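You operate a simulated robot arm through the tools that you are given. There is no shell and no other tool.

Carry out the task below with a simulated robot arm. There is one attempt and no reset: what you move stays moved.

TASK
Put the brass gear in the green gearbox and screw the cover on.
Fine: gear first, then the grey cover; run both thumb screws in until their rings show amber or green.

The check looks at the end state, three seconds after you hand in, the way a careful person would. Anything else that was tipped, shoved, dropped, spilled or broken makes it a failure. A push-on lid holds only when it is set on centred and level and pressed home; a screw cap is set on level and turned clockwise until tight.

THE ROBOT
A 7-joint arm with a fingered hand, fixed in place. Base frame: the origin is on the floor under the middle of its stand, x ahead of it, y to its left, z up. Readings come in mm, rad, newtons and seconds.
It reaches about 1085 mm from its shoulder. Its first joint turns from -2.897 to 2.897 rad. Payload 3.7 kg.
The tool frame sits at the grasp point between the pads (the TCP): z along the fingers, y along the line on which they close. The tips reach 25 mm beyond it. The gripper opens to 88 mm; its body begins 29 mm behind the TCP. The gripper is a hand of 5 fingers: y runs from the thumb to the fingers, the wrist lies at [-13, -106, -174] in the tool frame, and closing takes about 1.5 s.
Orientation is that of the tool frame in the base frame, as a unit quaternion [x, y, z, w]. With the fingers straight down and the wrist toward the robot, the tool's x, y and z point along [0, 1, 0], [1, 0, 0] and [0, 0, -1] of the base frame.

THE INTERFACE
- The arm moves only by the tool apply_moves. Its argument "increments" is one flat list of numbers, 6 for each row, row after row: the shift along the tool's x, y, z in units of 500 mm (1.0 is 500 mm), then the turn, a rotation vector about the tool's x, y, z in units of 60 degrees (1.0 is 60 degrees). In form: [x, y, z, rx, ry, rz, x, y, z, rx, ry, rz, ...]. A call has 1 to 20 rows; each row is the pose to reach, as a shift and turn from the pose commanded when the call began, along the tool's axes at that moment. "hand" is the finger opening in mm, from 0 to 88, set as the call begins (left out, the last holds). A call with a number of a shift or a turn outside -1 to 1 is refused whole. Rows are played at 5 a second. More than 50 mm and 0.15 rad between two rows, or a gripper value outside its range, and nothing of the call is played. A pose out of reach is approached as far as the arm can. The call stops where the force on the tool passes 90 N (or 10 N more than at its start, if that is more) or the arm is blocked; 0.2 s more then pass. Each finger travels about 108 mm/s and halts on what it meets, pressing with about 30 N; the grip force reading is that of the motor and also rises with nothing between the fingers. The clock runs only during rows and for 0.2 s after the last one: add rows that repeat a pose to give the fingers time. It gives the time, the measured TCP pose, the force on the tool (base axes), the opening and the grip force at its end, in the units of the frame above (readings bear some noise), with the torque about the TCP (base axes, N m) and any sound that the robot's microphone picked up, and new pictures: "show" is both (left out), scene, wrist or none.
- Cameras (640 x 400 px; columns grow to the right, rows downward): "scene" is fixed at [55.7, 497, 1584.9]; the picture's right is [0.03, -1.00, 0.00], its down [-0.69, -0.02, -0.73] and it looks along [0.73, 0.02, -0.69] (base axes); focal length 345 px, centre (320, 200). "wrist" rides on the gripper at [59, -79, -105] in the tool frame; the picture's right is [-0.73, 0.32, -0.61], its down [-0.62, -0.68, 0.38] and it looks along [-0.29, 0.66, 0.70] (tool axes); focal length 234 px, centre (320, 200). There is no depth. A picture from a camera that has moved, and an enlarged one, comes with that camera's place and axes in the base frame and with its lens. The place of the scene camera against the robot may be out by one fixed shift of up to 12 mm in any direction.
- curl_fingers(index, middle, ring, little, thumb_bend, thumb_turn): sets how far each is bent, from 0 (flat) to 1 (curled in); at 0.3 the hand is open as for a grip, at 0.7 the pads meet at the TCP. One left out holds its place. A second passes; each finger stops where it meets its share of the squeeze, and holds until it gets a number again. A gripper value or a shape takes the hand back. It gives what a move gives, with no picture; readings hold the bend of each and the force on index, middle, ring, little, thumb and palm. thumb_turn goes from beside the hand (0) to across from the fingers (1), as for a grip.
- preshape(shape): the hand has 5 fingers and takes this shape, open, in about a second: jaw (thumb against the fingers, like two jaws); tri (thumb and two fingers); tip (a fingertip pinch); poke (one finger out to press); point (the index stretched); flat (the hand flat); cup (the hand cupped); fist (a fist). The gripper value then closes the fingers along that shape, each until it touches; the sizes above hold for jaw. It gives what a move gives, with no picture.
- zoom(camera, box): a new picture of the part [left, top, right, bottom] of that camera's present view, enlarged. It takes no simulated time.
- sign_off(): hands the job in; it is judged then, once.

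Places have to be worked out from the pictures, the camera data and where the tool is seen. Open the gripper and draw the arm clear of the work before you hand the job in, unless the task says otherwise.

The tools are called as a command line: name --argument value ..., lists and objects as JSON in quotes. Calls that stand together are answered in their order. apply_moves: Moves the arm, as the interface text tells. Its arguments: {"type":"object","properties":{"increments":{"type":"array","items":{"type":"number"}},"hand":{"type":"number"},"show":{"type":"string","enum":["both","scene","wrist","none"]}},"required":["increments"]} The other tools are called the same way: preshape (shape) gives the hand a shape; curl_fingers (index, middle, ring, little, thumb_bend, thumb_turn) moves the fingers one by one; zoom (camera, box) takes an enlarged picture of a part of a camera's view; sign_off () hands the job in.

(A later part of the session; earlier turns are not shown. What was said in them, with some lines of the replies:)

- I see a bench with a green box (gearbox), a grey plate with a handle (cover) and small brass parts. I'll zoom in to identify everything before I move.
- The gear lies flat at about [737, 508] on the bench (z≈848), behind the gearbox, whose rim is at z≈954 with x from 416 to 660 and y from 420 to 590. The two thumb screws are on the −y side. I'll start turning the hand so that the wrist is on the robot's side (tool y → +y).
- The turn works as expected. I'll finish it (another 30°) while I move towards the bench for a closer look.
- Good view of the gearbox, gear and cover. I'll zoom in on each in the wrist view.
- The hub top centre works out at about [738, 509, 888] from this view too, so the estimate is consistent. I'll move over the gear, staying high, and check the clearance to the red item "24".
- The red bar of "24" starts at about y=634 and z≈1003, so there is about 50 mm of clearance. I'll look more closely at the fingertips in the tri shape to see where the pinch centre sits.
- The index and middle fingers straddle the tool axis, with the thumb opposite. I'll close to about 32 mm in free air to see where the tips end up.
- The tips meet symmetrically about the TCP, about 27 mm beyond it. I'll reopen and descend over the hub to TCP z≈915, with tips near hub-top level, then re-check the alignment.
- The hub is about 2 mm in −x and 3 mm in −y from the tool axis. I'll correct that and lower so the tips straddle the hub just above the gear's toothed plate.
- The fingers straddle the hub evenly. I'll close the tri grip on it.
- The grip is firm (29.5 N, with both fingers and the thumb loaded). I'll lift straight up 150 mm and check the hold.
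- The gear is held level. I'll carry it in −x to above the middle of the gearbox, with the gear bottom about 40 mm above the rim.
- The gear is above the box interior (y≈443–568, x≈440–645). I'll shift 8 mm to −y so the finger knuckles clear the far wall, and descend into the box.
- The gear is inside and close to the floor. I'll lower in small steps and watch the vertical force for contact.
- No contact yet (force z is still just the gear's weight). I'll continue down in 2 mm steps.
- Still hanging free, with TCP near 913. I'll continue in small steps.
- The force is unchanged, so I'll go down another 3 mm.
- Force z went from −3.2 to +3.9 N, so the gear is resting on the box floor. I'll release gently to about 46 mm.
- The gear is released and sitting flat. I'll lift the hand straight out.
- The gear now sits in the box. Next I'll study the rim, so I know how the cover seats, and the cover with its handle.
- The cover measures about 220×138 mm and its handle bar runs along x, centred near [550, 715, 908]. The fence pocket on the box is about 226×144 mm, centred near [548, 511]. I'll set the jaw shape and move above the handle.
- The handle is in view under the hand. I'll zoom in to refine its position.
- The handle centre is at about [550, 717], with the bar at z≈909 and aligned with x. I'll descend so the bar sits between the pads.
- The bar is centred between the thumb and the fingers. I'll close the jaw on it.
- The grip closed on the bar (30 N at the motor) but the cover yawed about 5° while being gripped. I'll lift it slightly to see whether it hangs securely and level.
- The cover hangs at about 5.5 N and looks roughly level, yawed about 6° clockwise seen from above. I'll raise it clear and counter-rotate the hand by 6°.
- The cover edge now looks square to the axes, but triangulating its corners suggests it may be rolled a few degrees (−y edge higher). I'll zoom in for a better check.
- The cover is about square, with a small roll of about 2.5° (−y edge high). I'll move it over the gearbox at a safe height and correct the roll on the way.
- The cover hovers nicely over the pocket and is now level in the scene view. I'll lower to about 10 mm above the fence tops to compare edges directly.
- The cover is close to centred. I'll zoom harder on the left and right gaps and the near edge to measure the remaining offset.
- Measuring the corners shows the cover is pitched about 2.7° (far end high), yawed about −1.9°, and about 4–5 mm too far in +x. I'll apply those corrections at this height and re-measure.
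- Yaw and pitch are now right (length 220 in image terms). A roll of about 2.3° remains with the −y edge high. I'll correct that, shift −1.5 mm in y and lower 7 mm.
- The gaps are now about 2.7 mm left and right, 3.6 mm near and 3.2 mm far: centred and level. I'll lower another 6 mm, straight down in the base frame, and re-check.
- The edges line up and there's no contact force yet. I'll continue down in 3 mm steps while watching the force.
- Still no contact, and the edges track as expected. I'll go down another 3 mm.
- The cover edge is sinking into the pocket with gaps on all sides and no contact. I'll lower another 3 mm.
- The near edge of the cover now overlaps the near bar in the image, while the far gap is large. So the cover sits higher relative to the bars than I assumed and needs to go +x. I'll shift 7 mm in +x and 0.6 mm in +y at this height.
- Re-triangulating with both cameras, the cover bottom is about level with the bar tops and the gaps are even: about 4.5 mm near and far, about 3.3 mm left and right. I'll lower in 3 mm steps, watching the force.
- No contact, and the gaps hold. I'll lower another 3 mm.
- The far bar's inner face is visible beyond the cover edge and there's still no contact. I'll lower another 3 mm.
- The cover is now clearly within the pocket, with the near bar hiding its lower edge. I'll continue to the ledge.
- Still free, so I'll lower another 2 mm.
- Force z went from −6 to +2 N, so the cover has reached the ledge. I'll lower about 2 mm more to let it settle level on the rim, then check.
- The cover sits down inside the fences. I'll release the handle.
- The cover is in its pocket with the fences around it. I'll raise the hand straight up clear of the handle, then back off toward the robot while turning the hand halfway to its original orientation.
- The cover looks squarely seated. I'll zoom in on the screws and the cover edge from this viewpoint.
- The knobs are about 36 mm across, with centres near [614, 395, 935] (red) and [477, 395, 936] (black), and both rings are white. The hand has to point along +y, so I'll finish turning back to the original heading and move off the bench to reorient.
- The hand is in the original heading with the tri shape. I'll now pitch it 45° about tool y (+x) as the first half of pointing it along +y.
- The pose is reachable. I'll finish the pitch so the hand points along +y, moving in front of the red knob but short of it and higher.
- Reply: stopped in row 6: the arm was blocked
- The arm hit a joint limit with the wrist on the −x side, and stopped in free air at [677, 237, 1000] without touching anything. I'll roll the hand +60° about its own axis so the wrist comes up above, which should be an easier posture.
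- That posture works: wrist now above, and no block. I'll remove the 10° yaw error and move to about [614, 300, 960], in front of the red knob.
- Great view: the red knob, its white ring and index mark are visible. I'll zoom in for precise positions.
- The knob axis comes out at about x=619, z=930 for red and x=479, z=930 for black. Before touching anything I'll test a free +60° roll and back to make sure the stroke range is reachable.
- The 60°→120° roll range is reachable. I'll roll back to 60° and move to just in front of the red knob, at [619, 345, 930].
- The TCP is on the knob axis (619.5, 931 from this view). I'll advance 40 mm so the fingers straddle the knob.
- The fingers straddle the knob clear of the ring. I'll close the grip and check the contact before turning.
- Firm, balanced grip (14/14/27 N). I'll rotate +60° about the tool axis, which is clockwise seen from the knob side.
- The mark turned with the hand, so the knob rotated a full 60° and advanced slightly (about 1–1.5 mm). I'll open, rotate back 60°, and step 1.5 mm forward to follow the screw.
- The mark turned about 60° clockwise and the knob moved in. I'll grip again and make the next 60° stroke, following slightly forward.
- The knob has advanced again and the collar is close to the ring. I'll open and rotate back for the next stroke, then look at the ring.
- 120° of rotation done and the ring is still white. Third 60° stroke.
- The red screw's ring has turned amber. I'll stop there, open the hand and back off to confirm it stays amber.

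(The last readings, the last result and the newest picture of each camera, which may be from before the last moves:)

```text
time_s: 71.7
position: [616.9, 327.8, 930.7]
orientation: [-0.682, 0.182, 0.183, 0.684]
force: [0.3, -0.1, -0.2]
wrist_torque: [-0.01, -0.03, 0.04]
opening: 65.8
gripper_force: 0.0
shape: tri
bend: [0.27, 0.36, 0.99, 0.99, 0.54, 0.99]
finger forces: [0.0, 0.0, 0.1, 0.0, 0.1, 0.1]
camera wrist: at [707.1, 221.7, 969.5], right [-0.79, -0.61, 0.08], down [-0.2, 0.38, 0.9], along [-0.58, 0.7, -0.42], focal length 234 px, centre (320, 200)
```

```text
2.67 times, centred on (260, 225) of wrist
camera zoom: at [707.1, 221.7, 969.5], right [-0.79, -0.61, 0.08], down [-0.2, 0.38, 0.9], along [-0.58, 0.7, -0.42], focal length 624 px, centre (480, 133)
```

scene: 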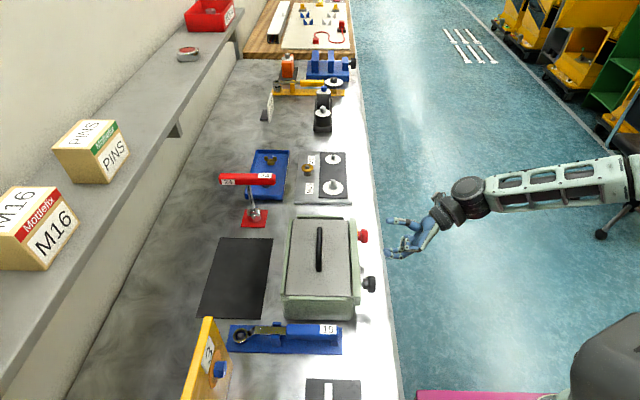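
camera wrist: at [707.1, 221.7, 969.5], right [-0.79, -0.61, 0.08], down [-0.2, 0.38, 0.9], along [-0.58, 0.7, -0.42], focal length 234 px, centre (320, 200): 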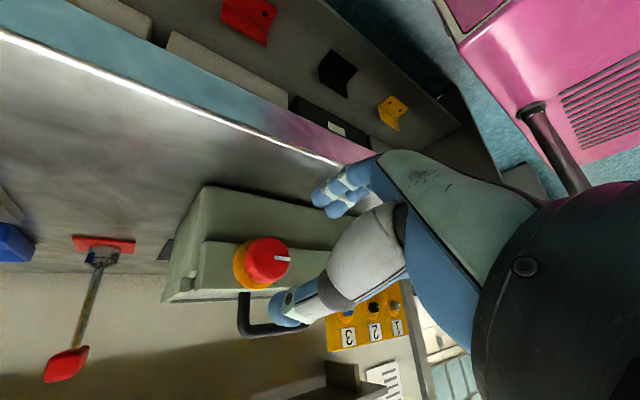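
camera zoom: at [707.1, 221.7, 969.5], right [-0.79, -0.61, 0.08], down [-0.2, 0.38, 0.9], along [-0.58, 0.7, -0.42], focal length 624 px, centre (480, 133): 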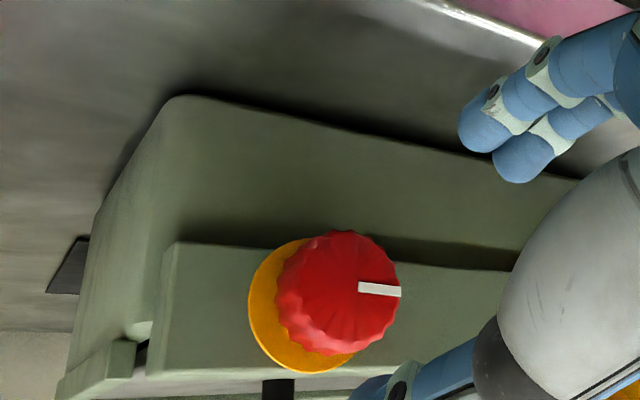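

Amber holds. Now I'll go to the black knob: roll back 60° and translate to [479, 344, 930].

apply_moves --increments '[-0.0304, 0.0176, 0.002, 0, 0, -0.125, -0.0609, 0.0351, 0.004, 0, 0, -0.25, -0.0913, 0.0527, 0.008, 0, 0, -0.375, -0.1217, 0.0703, 0.012, 0, 0, -0.5, -0.1521, 0.0878, 0.016, 0, 0, -0.625, -0.1826, 0.1054, 0.02, 0, 0, -0.75, -0.213, 0.1229, 0.026, 0, 0, -0.875, -0.2434, 0.1405, 0.032, 0, 0, -1.0, -0.2434, 0.1405, 0.032, 0, 0, -1.0]' --show "both"

zoom --camera "wrist" --box '[200, 150, 400, 350]'

zoom --camera "scene" --box '[330, 240, 430, 320]'

```text
time_s: 73.7
position: [478.5, 344.5, 930.2]
orientation: [-0.682, -0.185, -0.185, 0.683]
force: [-0.8, -0.1, -0.3]
wrist_torque: [0.0, -0.03, 0.02]
opening: 65.7
gripper_force: 0.0
shape: tri
bend: [0.27, 0.36, 0.99, 0.99, 0.54, 0.99]
finger forces: [0.0, 0.0, 0.0, 0.0, 0.0, 0.0]
camera wrist: at [487.7, 238.5, 1027.9], right [-0.46, -0.61, -0.65], down [-0.88, 0.38, 0.28], along [0.08, 0.7, -0.71], focal length 234 px, centre (320, 200)
```

scene: 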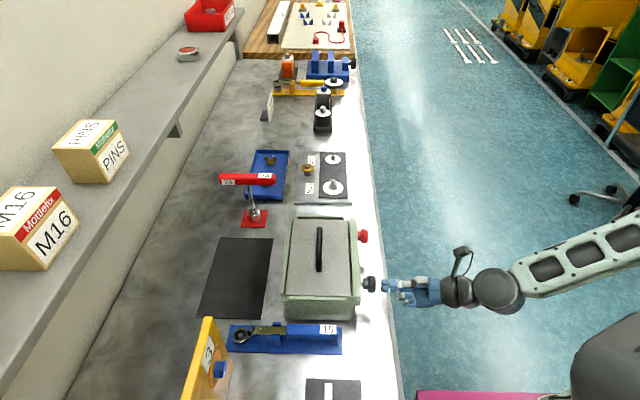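
wrist: 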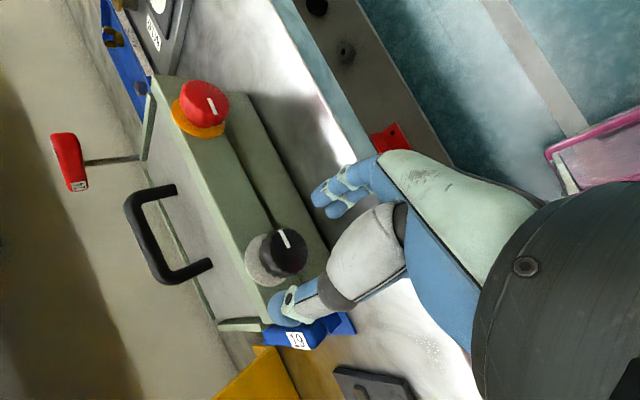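

```text
2.00 times, centred on (300, 250) of wrist
camera zoom: at [487.7, 238.5, 1027.9], right [-0.46, -0.61, -0.65], down [-0.88, 0.38, 0.28], along [0.08, 0.7, -0.71], focal length 468 px, centre (360, 100)
```

zoom: 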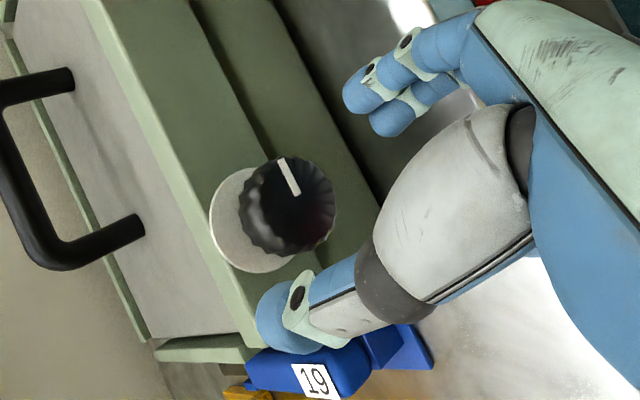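

```text
5.00 times, centred on (380, 280) of scene
camera zoom: at [55.7, 497.0, 1584.9], right [0.03, -1.0, 0.0], down [-0.69, -0.02, -0.73], along [0.73, 0.02, -0.69], focal length 1725 px, centre (20, -200)
```

zoom: 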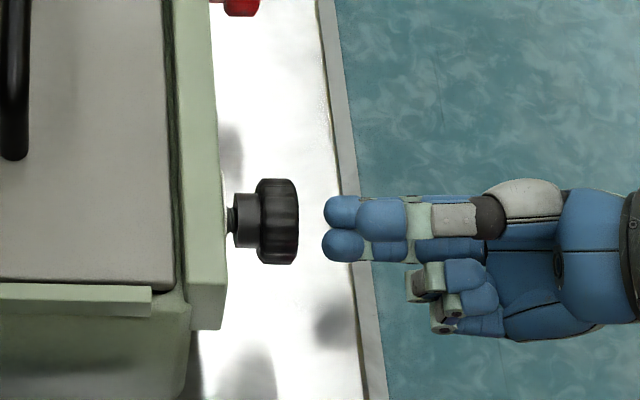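

Alignment on the black knob matches what worked for the red one. I'll advance 40 mm.

apply_moves --increments '[0, 0, 0.02, 0, 0, 0, 0, 0, 0.04, 0, 0, 0, 0, 0, 0.06, 0, 0, 0, 0, 0, 0.08, 0, 0, 0, 0, 0, 0.08, 0, 0, 0]' --show "none"

zoom --camera "wrist" --box '[200, 150, 400, 350]'

zoom --camera "scene" --box '[330, 250, 410, 320]'

```text
time_s: 74.9
position: [478.4, 384.6, 930.6]
orientation: [-0.682, -0.184, -0.184, 0.684]
force: [0.5, 0.2, 0.0]
wrist_torque: [0.01, 0.0, -0.01]
opening: 65.9
gripper_force: 0.0
shape: tri
bend: [0.27, 0.36, 0.99, 0.99, 0.54, 0.99]
finger forces: [0.0, 0.0, 0.0, 0.0, 0.0, 0.0]
```

```text
2.00 times, centred on (300, 250) of wrist
camera zoom: at [488.4, 278.4, 1027.4], right [-0.47, -0.61, -0.65], down [-0.88, 0.38, 0.28], along [0.08, 0.7, -0.71], focal length 468 px, centre (360, 100)
```

zoom: 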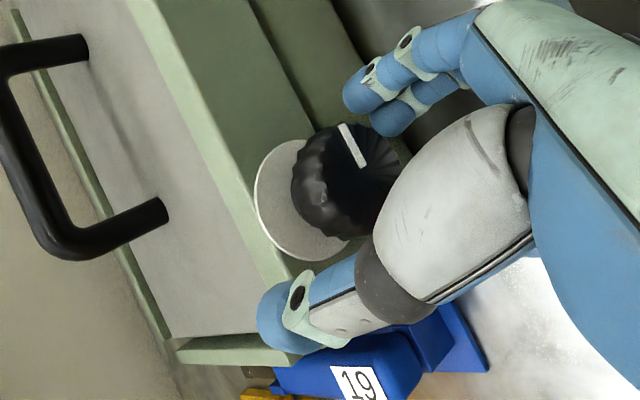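

```text
5.71 times, centred on (370, 285) of scene
camera zoom: at [55.7, 497.0, 1584.9], right [0.03, -1.0, 0.0], down [-0.69, -0.02, -0.73], along [0.73, 0.02, -0.69], focal length 1971 px, centre (34, -286)
```

zoom: 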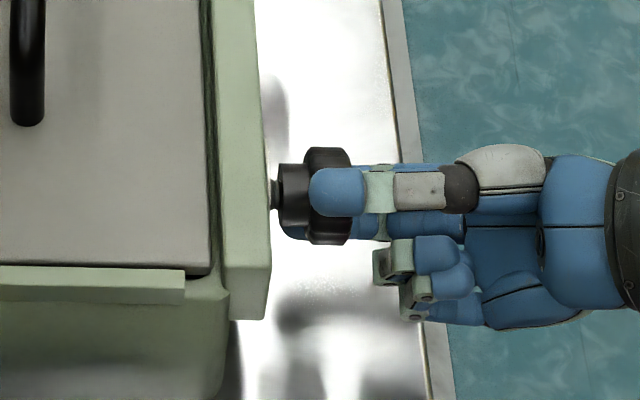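

The geometry is the same as for the red knob. I'll grip and turn +60° in one call, following forward slightly.

apply_moves --increments '[0, 0, 0, 0, 0, 0, 0, 0, 0, 0, 0, 0, 0, 0, 0, 0, 0, 0, 0, 0, 0, 0, 0, 0, 0, 0, 0, 0, 0, 0, 0, 0, 0.0004, 0, 0, 0.125, 0, 0, 0.0008, 0, 0, 0.25, 0, 0, 0.0012, 0, 0, 0.375, 0, 0, 0.0016, 0, 0, 0.5, 0, 0, 0.002, 0, 0, 0.625, 0, 0, 0.0024, 0, 0, 0.75, 0, 0, 0.0028, 0, 0, 0.875, 0, 0, 0.003, 0, 0, 1.0]' --hand 10 --show "none"

zoom --camera "wrist" --box '[200, 150, 400, 350]'

zoom --camera "scene" --box '[330, 250, 410, 320]'

```text
time_s: 77.7
position: [478.0, 386.7, 930.8]
orientation: [-0.682, 0.183, 0.184, 0.684]
force: [8.1, 5.0, 3.2]
wrist_torque: [0.09, -0.06, -0.16]
opening: 26.7
gripper_force: 29.7
shape: tri
bend: [0.74, 0.53, 1.0, 1.0, 0.74, 1.0]
finger forces: [14.1, 11.3, 0.0, 0.0, 32.2, 0.0]
```

```text
2.00 times, centred on (300, 250) of wrist
camera zoom: at [567.8, 279.9, 968.9], right [-0.79, -0.61, 0.08], down [-0.2, 0.38, 0.9], along [-0.58, 0.7, -0.42], focal length 468 px, centre (360, 100)
```

zoom: 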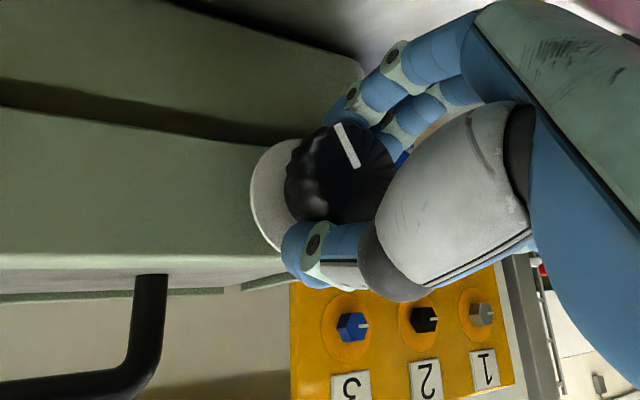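

```text
5.71 times, centred on (370, 285) of scene
camera zoom: at [55.7, 497.0, 1584.9], right [0.03, -1.0, 0.0], down [-0.69, -0.02, -0.73], along [0.73, 0.02, -0.69], focal length 1971 px, centre (34, -286)
```

zoom: 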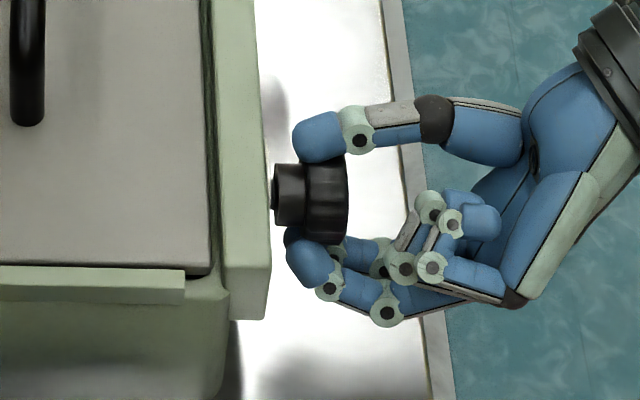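

The black knob turned 60° and moved in. I'll open and roll back for the second stroke.

apply_moves --increments '[0, 0, 0, 0, 0, 0, 0, 0, 0, 0, 0, 0, 0, 0, 0, 0, 0, -0.02, 0, 0, 0.001, 0, 0, -0.14, 0, 0, 0.001, 0, 0, -0.28, 0, 0, 0.001, 0, 0, -0.42, 0, 0, 0.001, 0, 0, -0.56, 0, 0, 0.001, 0, 0, -0.7, 0, 0, 0.001, 0, 0, -0.84, 0, 0, 0.001, 0, 0, -0.95, 0, 0, 0.001, 0, 0, -1.0]' --hand 62 --show "none"

apply_moves --increments '[0, 0, 0, 0, 0, 0, 0, 0, 0, 0, 0, 0, 0, 0, 0, 0, 0, 0, 0, 0, 0, 0, 0, 0, 0, 0, 0, 0, 0, 0, 0, 0, 0.0003, 0, 0, 0.125, 0, 0, 0.0006, 0, 0, 0.25, 0, 0, 0.0009, 0, 0, 0.375, 0, 0, 0.0012, 0, 0, 0.5, 0, 0, 0.0015, 0, 0, 0.625, 0, 0, 0.0018, 0, 0, 0.75, 0, 0, 0.0021, 0, 0, 0.875, 0, 0, 0.0024, 0, 0, 1.0]' --hand 10 --show "none"

zoom --camera "wrist" --box '[200, 150, 400, 350]'

zoom --camera "scene" --box '[330, 250, 410, 320]'

```text
time_s: 80.1
position: [478.5, 387.0, 930.4]
orientation: [-0.682, -0.185, -0.183, 0.684]
force: [0.5, 0.6, 0.1]
wrist_torque: [0.03, -0.02, -0.02]
opening: 61.5
gripper_force: 0.1
shape: tri
bend: [0.27, 0.37, 0.99, 0.99, 0.58, 0.99]
finger forces: [0.0, 0.1, 0.0, 0.0, 0.0, 0.0]
```

```text
time_s: 82.9
position: [479.8, 387.8, 929.9]
orientation: [-0.682, 0.183, 0.182, 0.684]
force: [9.8, 4.0, 2.6]
wrist_torque: [0.07, -0.08, -0.16]
opening: 25.7
gripper_force: 29.7
shape: tri
bend: [0.74, 0.53, 1.0, 1.0, 0.74, 1.0]
finger forces: [14.8, 11.5, 0.1, 0.0, 32.5, 0.0]
```

```text
2.00 times, centred on (300, 250) of wrist
camera zoom: at [568.0, 281.7, 968.8], right [-0.79, -0.61, 0.08], down [-0.2, 0.38, 0.9], along [-0.58, 0.7, -0.42], focal length 468 px, centre (360, 100)
```

zoom: 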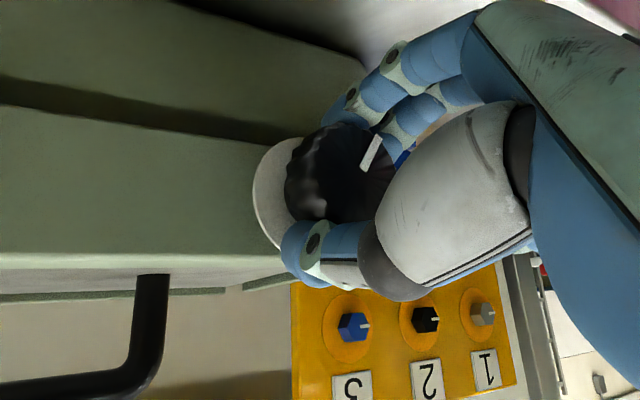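

```text
5.71 times, centred on (370, 285) of scene
camera zoom: at [55.7, 497.0, 1584.9], right [0.03, -1.0, 0.0], down [-0.69, -0.02, -0.73], along [0.73, 0.02, -0.69], focal length 1971 px, centre (34, -286)
```

zoom: 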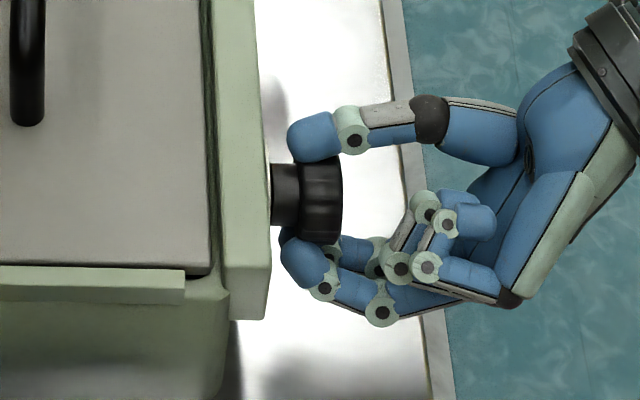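

The black knob has turned 120° and its ring is still white. I'll do the third stroke the same way as on the red one.

apply_moves --increments '[0, 0, 0, 0, 0, 0, 0, 0, 0, 0, 0, 0, 0, 0, 0, 0, 0, -0.02, 0, 0, 0.001, 0, 0, -0.14, 0, 0, 0.001, 0, 0, -0.28, 0, 0, 0.001, 0, 0, -0.42, 0, 0, 0.001, 0, 0, -0.56, 0, 0, 0.001, 0, 0, -0.7, 0, 0, 0.001, 0, 0, -0.84, 0, 0, 0.001, 0, 0, -0.95, 0, 0, 0.001, 0, 0, -1.0]' --hand 62 --show "none"

apply_moves --increments '[0, 0, 0, 0, 0, 0, 0, 0, 0, 0, 0, 0, 0, 0, 0, 0, 0, 0, 0, 0, 0, 0, 0, 0, 0, 0, 0, 0, 0, 0, 0, 0, 0.0003, 0, 0, 0.125, 0, 0, 0.0006, 0, 0, 0.25, 0, 0, 0.0009, 0, 0, 0.375, 0, 0, 0.0012, 0, 0, 0.5, 0, 0, 0.0015, 0, 0, 0.625, 0, 0, 0.0018, 0, 0, 0.75, 0, 0, 0.0021, 0, 0, 0.875, 0, 0, 0.0024, 0, 0, 1.0]' --hand 10 --show "none"

zoom --camera "wrist" --box '[200, 150, 400, 350]'

zoom --camera "scene" --box '[330, 250, 410, 320]'

```text
time_s: 85.3
position: [478.6, 388.4, 930.5]
orientation: [-0.682, -0.184, -0.184, 0.683]
force: [-1.0, -0.6, 0.4]
wrist_torque: [0.01, -0.02, 0.03]
opening: 61.9
gripper_force: 0.0
shape: tri
bend: [0.27, 0.37, 0.99, 0.99, 0.58, 0.99]
finger forces: [0.0, 0.1, 0.0, 0.0, 0.0, 0.1]
```

```text
time_s: 88.1
position: [479.1, 389.4, 928.9]
orientation: [-0.682, 0.183, 0.183, 0.684]
force: [10.8, 6.4, 1.1]
wrist_torque: [0.05, -0.15, -0.23]
opening: 25.7
gripper_force: 30.2
shape: tri
bend: [0.74, 0.53, 1.0, 1.0, 0.73, 1.0]
finger forces: [14.9, 11.3, 0.0, 0.0, 32.2, 0.0]
```

```text
2.00 times, centred on (300, 250) of wrist
camera zoom: at [568.2, 283.4, 968.7], right [-0.79, -0.61, 0.08], down [-0.2, 0.38, 0.9], along [-0.58, 0.7, -0.42], focal length 468 px, centre (360, 100)
```

zoom: 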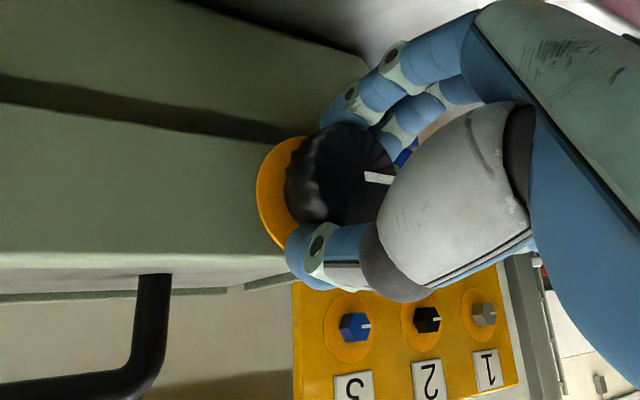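

```text
5.71 times, centred on (370, 285) of scene
camera zoom: at [55.7, 497.0, 1584.9], right [0.03, -1.0, 0.0], down [-0.69, -0.02, -0.73], along [0.73, 0.02, -0.69], focal length 1971 px, centre (34, -286)
```

zoom: 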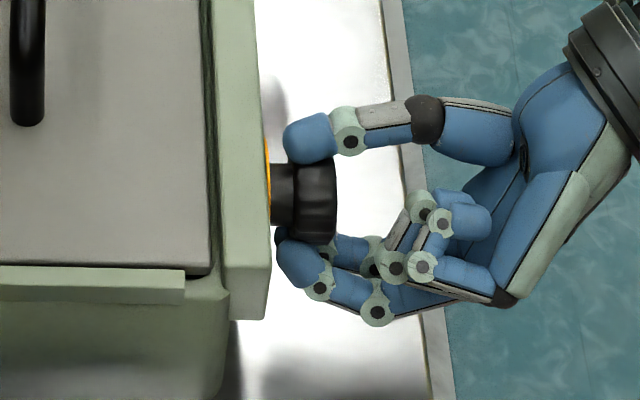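

The black screw's ring is amber too. I'll open and back the hand away, then check both rings, the cover and the surroundings.

apply_moves --increments '[0, 0, 0, 0, 0, 0, 0, 0, 0, 0, 0, 0, 0, 0, 0, 0, 0, 0, 0, 0, -0.02, 0, 0, 0, 0, 0, -0.06, 0, 0, 0, 0, 0, -0.12, 0, 0, 0, 0, 0, -0.2, 0, 0, 0, 0, 0, -0.2, 0, 0, 0]' --hand 70 --show "both"

zoom --camera "scene" --box '[270, 195, 390, 320]'

zoom --camera "wrist" --box '[60, 150, 360, 340]'

```text
time_s: 89.9
position: [478.6, 289.2, 929.3]
orientation: [-0.682, 0.181, 0.183, 0.684]
force: [-0.1, -0.6, -1.1]
wrist_torque: [0.05, 0.01, -0.02]
opening: 69.7
gripper_force: 0.1
shape: tri
bend: [0.27, 0.34, 0.99, 0.99, 0.5, 0.99]
finger forces: [0.0, 0.1, 0.1, 0.0, 0.0, 0.0]
camera wrist: at [567.8, 183.3, 968.3], right [-0.79, -0.61, 0.08], down [-0.2, 0.38, 0.9], along [-0.58, 0.7, -0.42], focal length 234 px, centre (320, 200)
```

scene: 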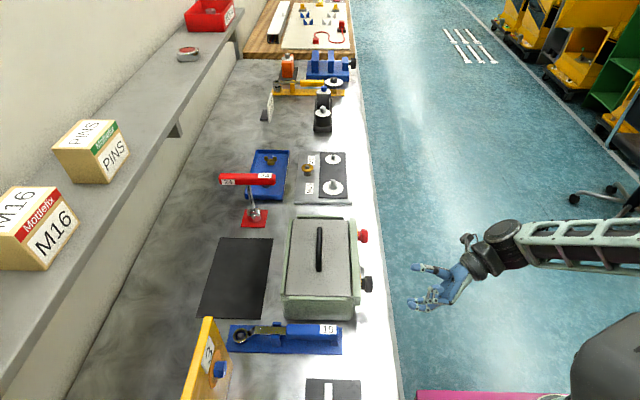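
wrist: 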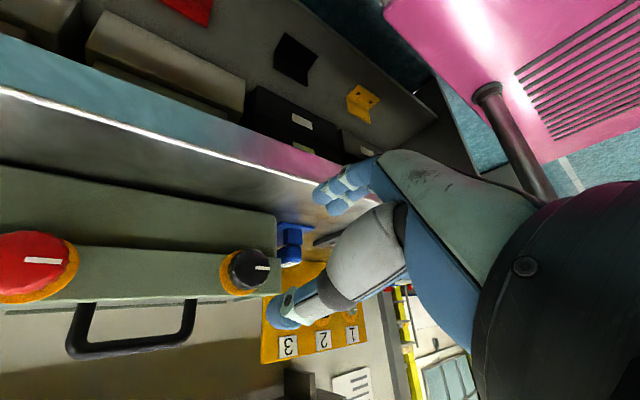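

```text
3.20 times, centred on (330, 258) of scene
camera zoom: at [55.7, 497.0, 1584.9], right [0.03, -1.0, 0.0], down [-0.69, -0.02, -0.73], along [0.73, 0.02, -0.69], focal length 1104 px, centre (288, 16)
```

zoom: 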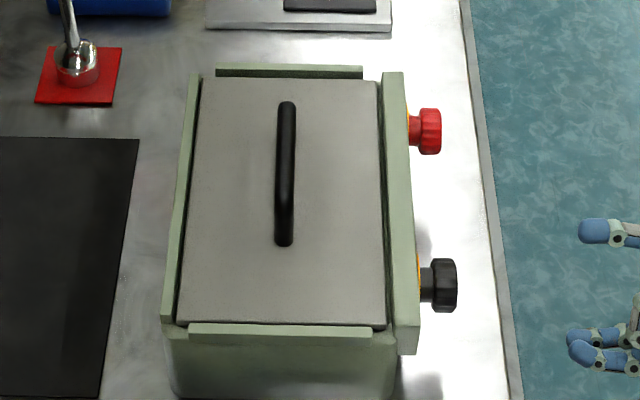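

```text
2.11 times, centred on (210, 245) of wrist
camera zoom: at [567.8, 183.3, 968.3], right [-0.79, -0.61, 0.08], down [-0.2, 0.38, 0.9], along [-0.58, 0.7, -0.42], focal length 493 px, centre (552, 105)
```

zoom: 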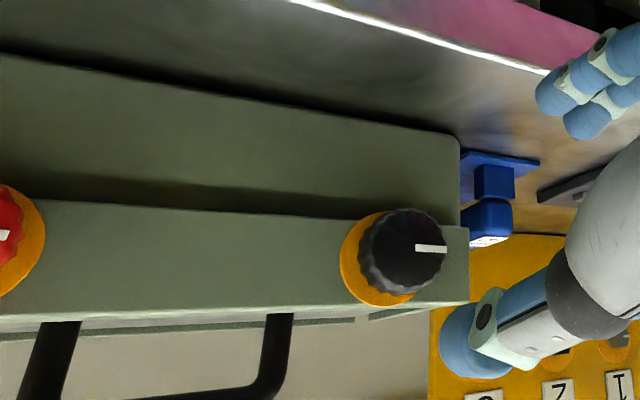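

Both rings are amber and nothing else appears moved. I'll check the cover's seating at the corners before retreating fully.

zoom --camera "scene" --box '[278, 270, 308, 306]'

zoom --camera "scene" --box '[340, 270, 370, 306]'

zoom --camera "scene" --box '[280, 205, 310, 235]'

zoom --camera "scene" --box '[335, 205, 365, 235]'

```text
11.11 times, centred on (293, 288) of scene
camera zoom: at [55.7, 497.0, 1584.9], right [0.03, -1.0, 0.0], down [-0.69, -0.02, -0.73], along [0.73, 0.02, -0.69], focal length 3832 px, centre (620, -778)
```

zoom: 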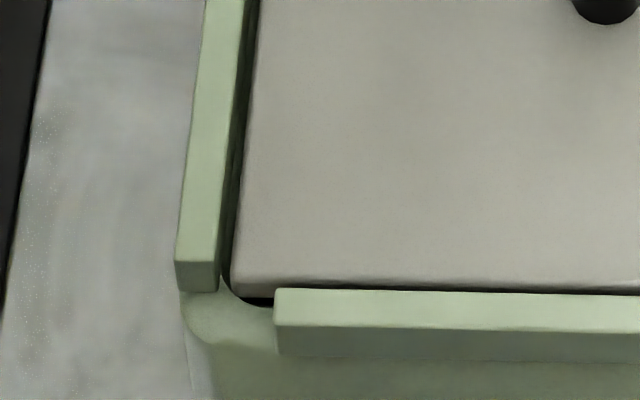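

```text
11.11 times, centred on (355, 288) of scene
camera zoom: at [55.7, 497.0, 1584.9], right [0.03, -1.0, 0.0], down [-0.69, -0.02, -0.73], along [0.73, 0.02, -0.69], focal length 3832 px, centre (-69, -778)
```

zoom: 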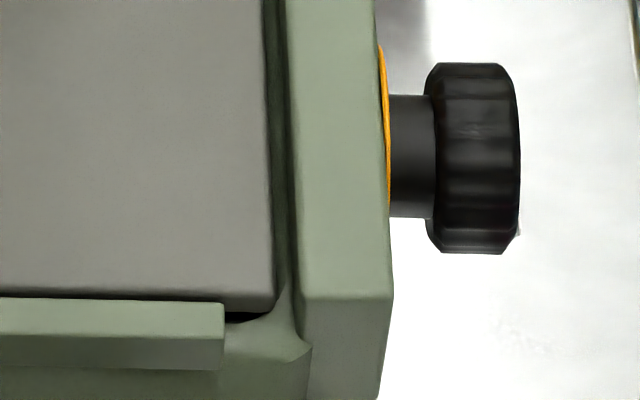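

```text
13.33 times, centred on (295, 220) of scene
camera zoom: at [55.7, 497.0, 1584.9], right [0.03, -1.0, 0.0], down [-0.69, -0.02, -0.73], along [0.73, 0.02, -0.69], focal length 4599 px, centre (653, -67)
```

zoom: 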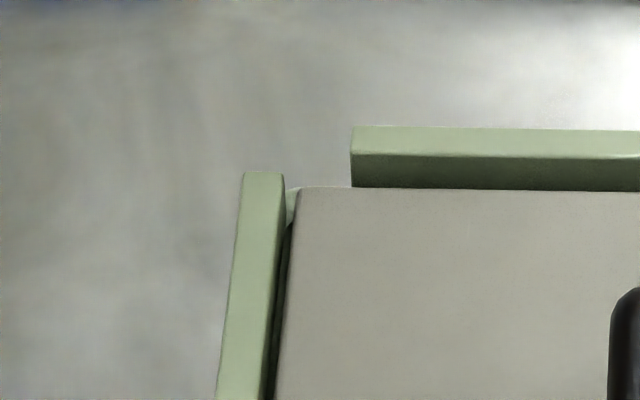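

```text
13.33 times, centred on (350, 220) of scene
camera zoom: at [55.7, 497.0, 1584.9], right [0.03, -1.0, 0.0], down [-0.69, -0.02, -0.73], along [0.73, 0.02, -0.69], focal length 4599 px, centre (-80, -67)
```

zoom: 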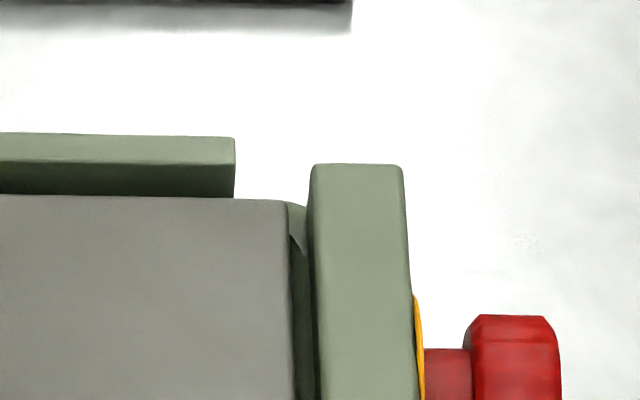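

The cover is evenly seated inside the fences and both screws show amber. I'll open the hand and draw the arm well clear, back and up.

apply_moves --increments '[-0.015, -0.026, -0.04, 0, 0, 0, -0.05, -0.09, -0.07, 0, 0, 0, -0.085, -0.15, -0.09, 0, 0, 0, -0.12, -0.205, -0.1, 0, 0, 0, -0.15, -0.26, -0.1, 0, 0, 0, -0.15, -0.26, -0.1, 0, 0, 0]' --hand 85 --show "both"

zoom --camera "scene" --box '[180, 130, 400, 340]'

```text
time_s: 91.3
position: [477.3, 239.3, 1080.6]
orientation: [-0.682, 0.182, 0.183, 0.684]
force: [-0.1, 0.5, -0.8]
wrist_torque: [-0.01, 0.0, -0.01]
opening: 85.2
gripper_force: 0.0
shape: tri
bend: [0.31, 0.31, 0.99, 0.99, 0.31, 0.98]
finger forces: [0.0, 0.0, 0.0, 0.0, 0.0, 0.0]
camera wrist: at [567.0, 133.2, 1119.3], right [-0.79, -0.61, 0.08], down [-0.2, 0.38, 0.9], along [-0.58, 0.7, -0.42], focal length 234 px, centre (320, 200)
```

scene: 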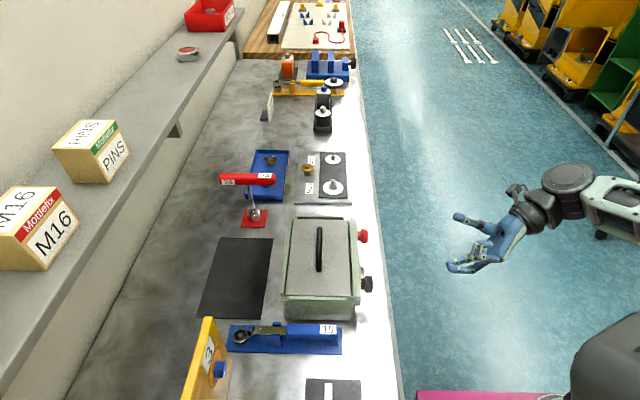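
wrist: 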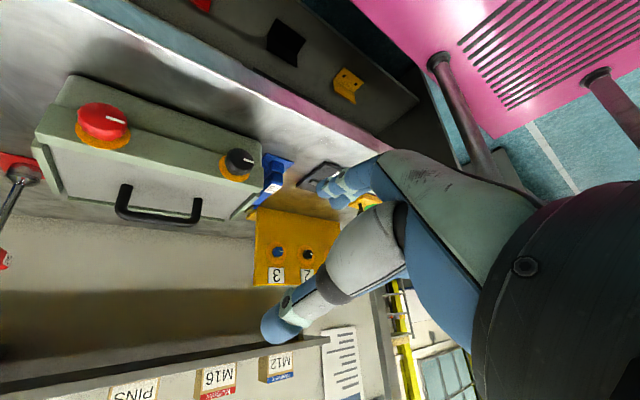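

```text
1.90 times, centred on (290, 235) of scene
camera zoom: at [55.7, 497.0, 1584.9], right [0.03, -1.0, 0.0], down [-0.69, -0.02, -0.73], along [0.73, 0.02, -0.69], focal length 657 px, centre (377, 133)
```

zoom: 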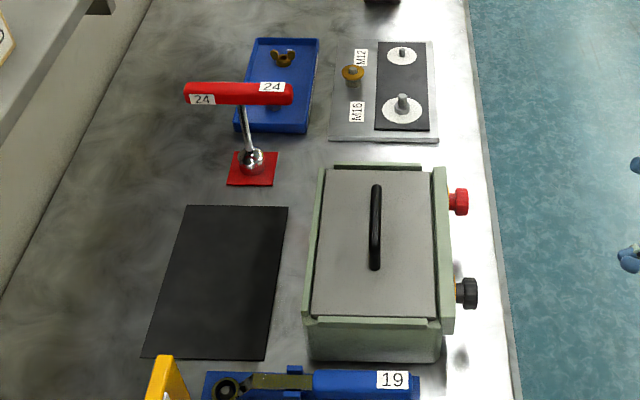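

The gear is in the gearbox, the cover is seated, both rings show amber, and everything else is where it was. The hand is open and clear, so I'm handing in.

sign_off

```text
The job is handed in.
```

The brass gear is in the green gearbox, the grey cover is on, and both thumb screws are run in. The job is handed in; the check's result hasn't come back to me.

- **Gear:** it lies flat on the gearbox floor, hub up. I set it down and felt it touch before releasing.
- **Cover:** it sits on the rim inside the raised bars, about level, with a few millimetres of gap on every side. I lowered it until it rested on the rim, but did not press it down hard.
- **Screws:** each was turned clockwise about 180°, and both rings stayed amber after I let go. I stopped there rather than going on to green.

From the camera pictures, nothing else on the bench was moved or tipped. The hand is open and the arm is clear of the work.
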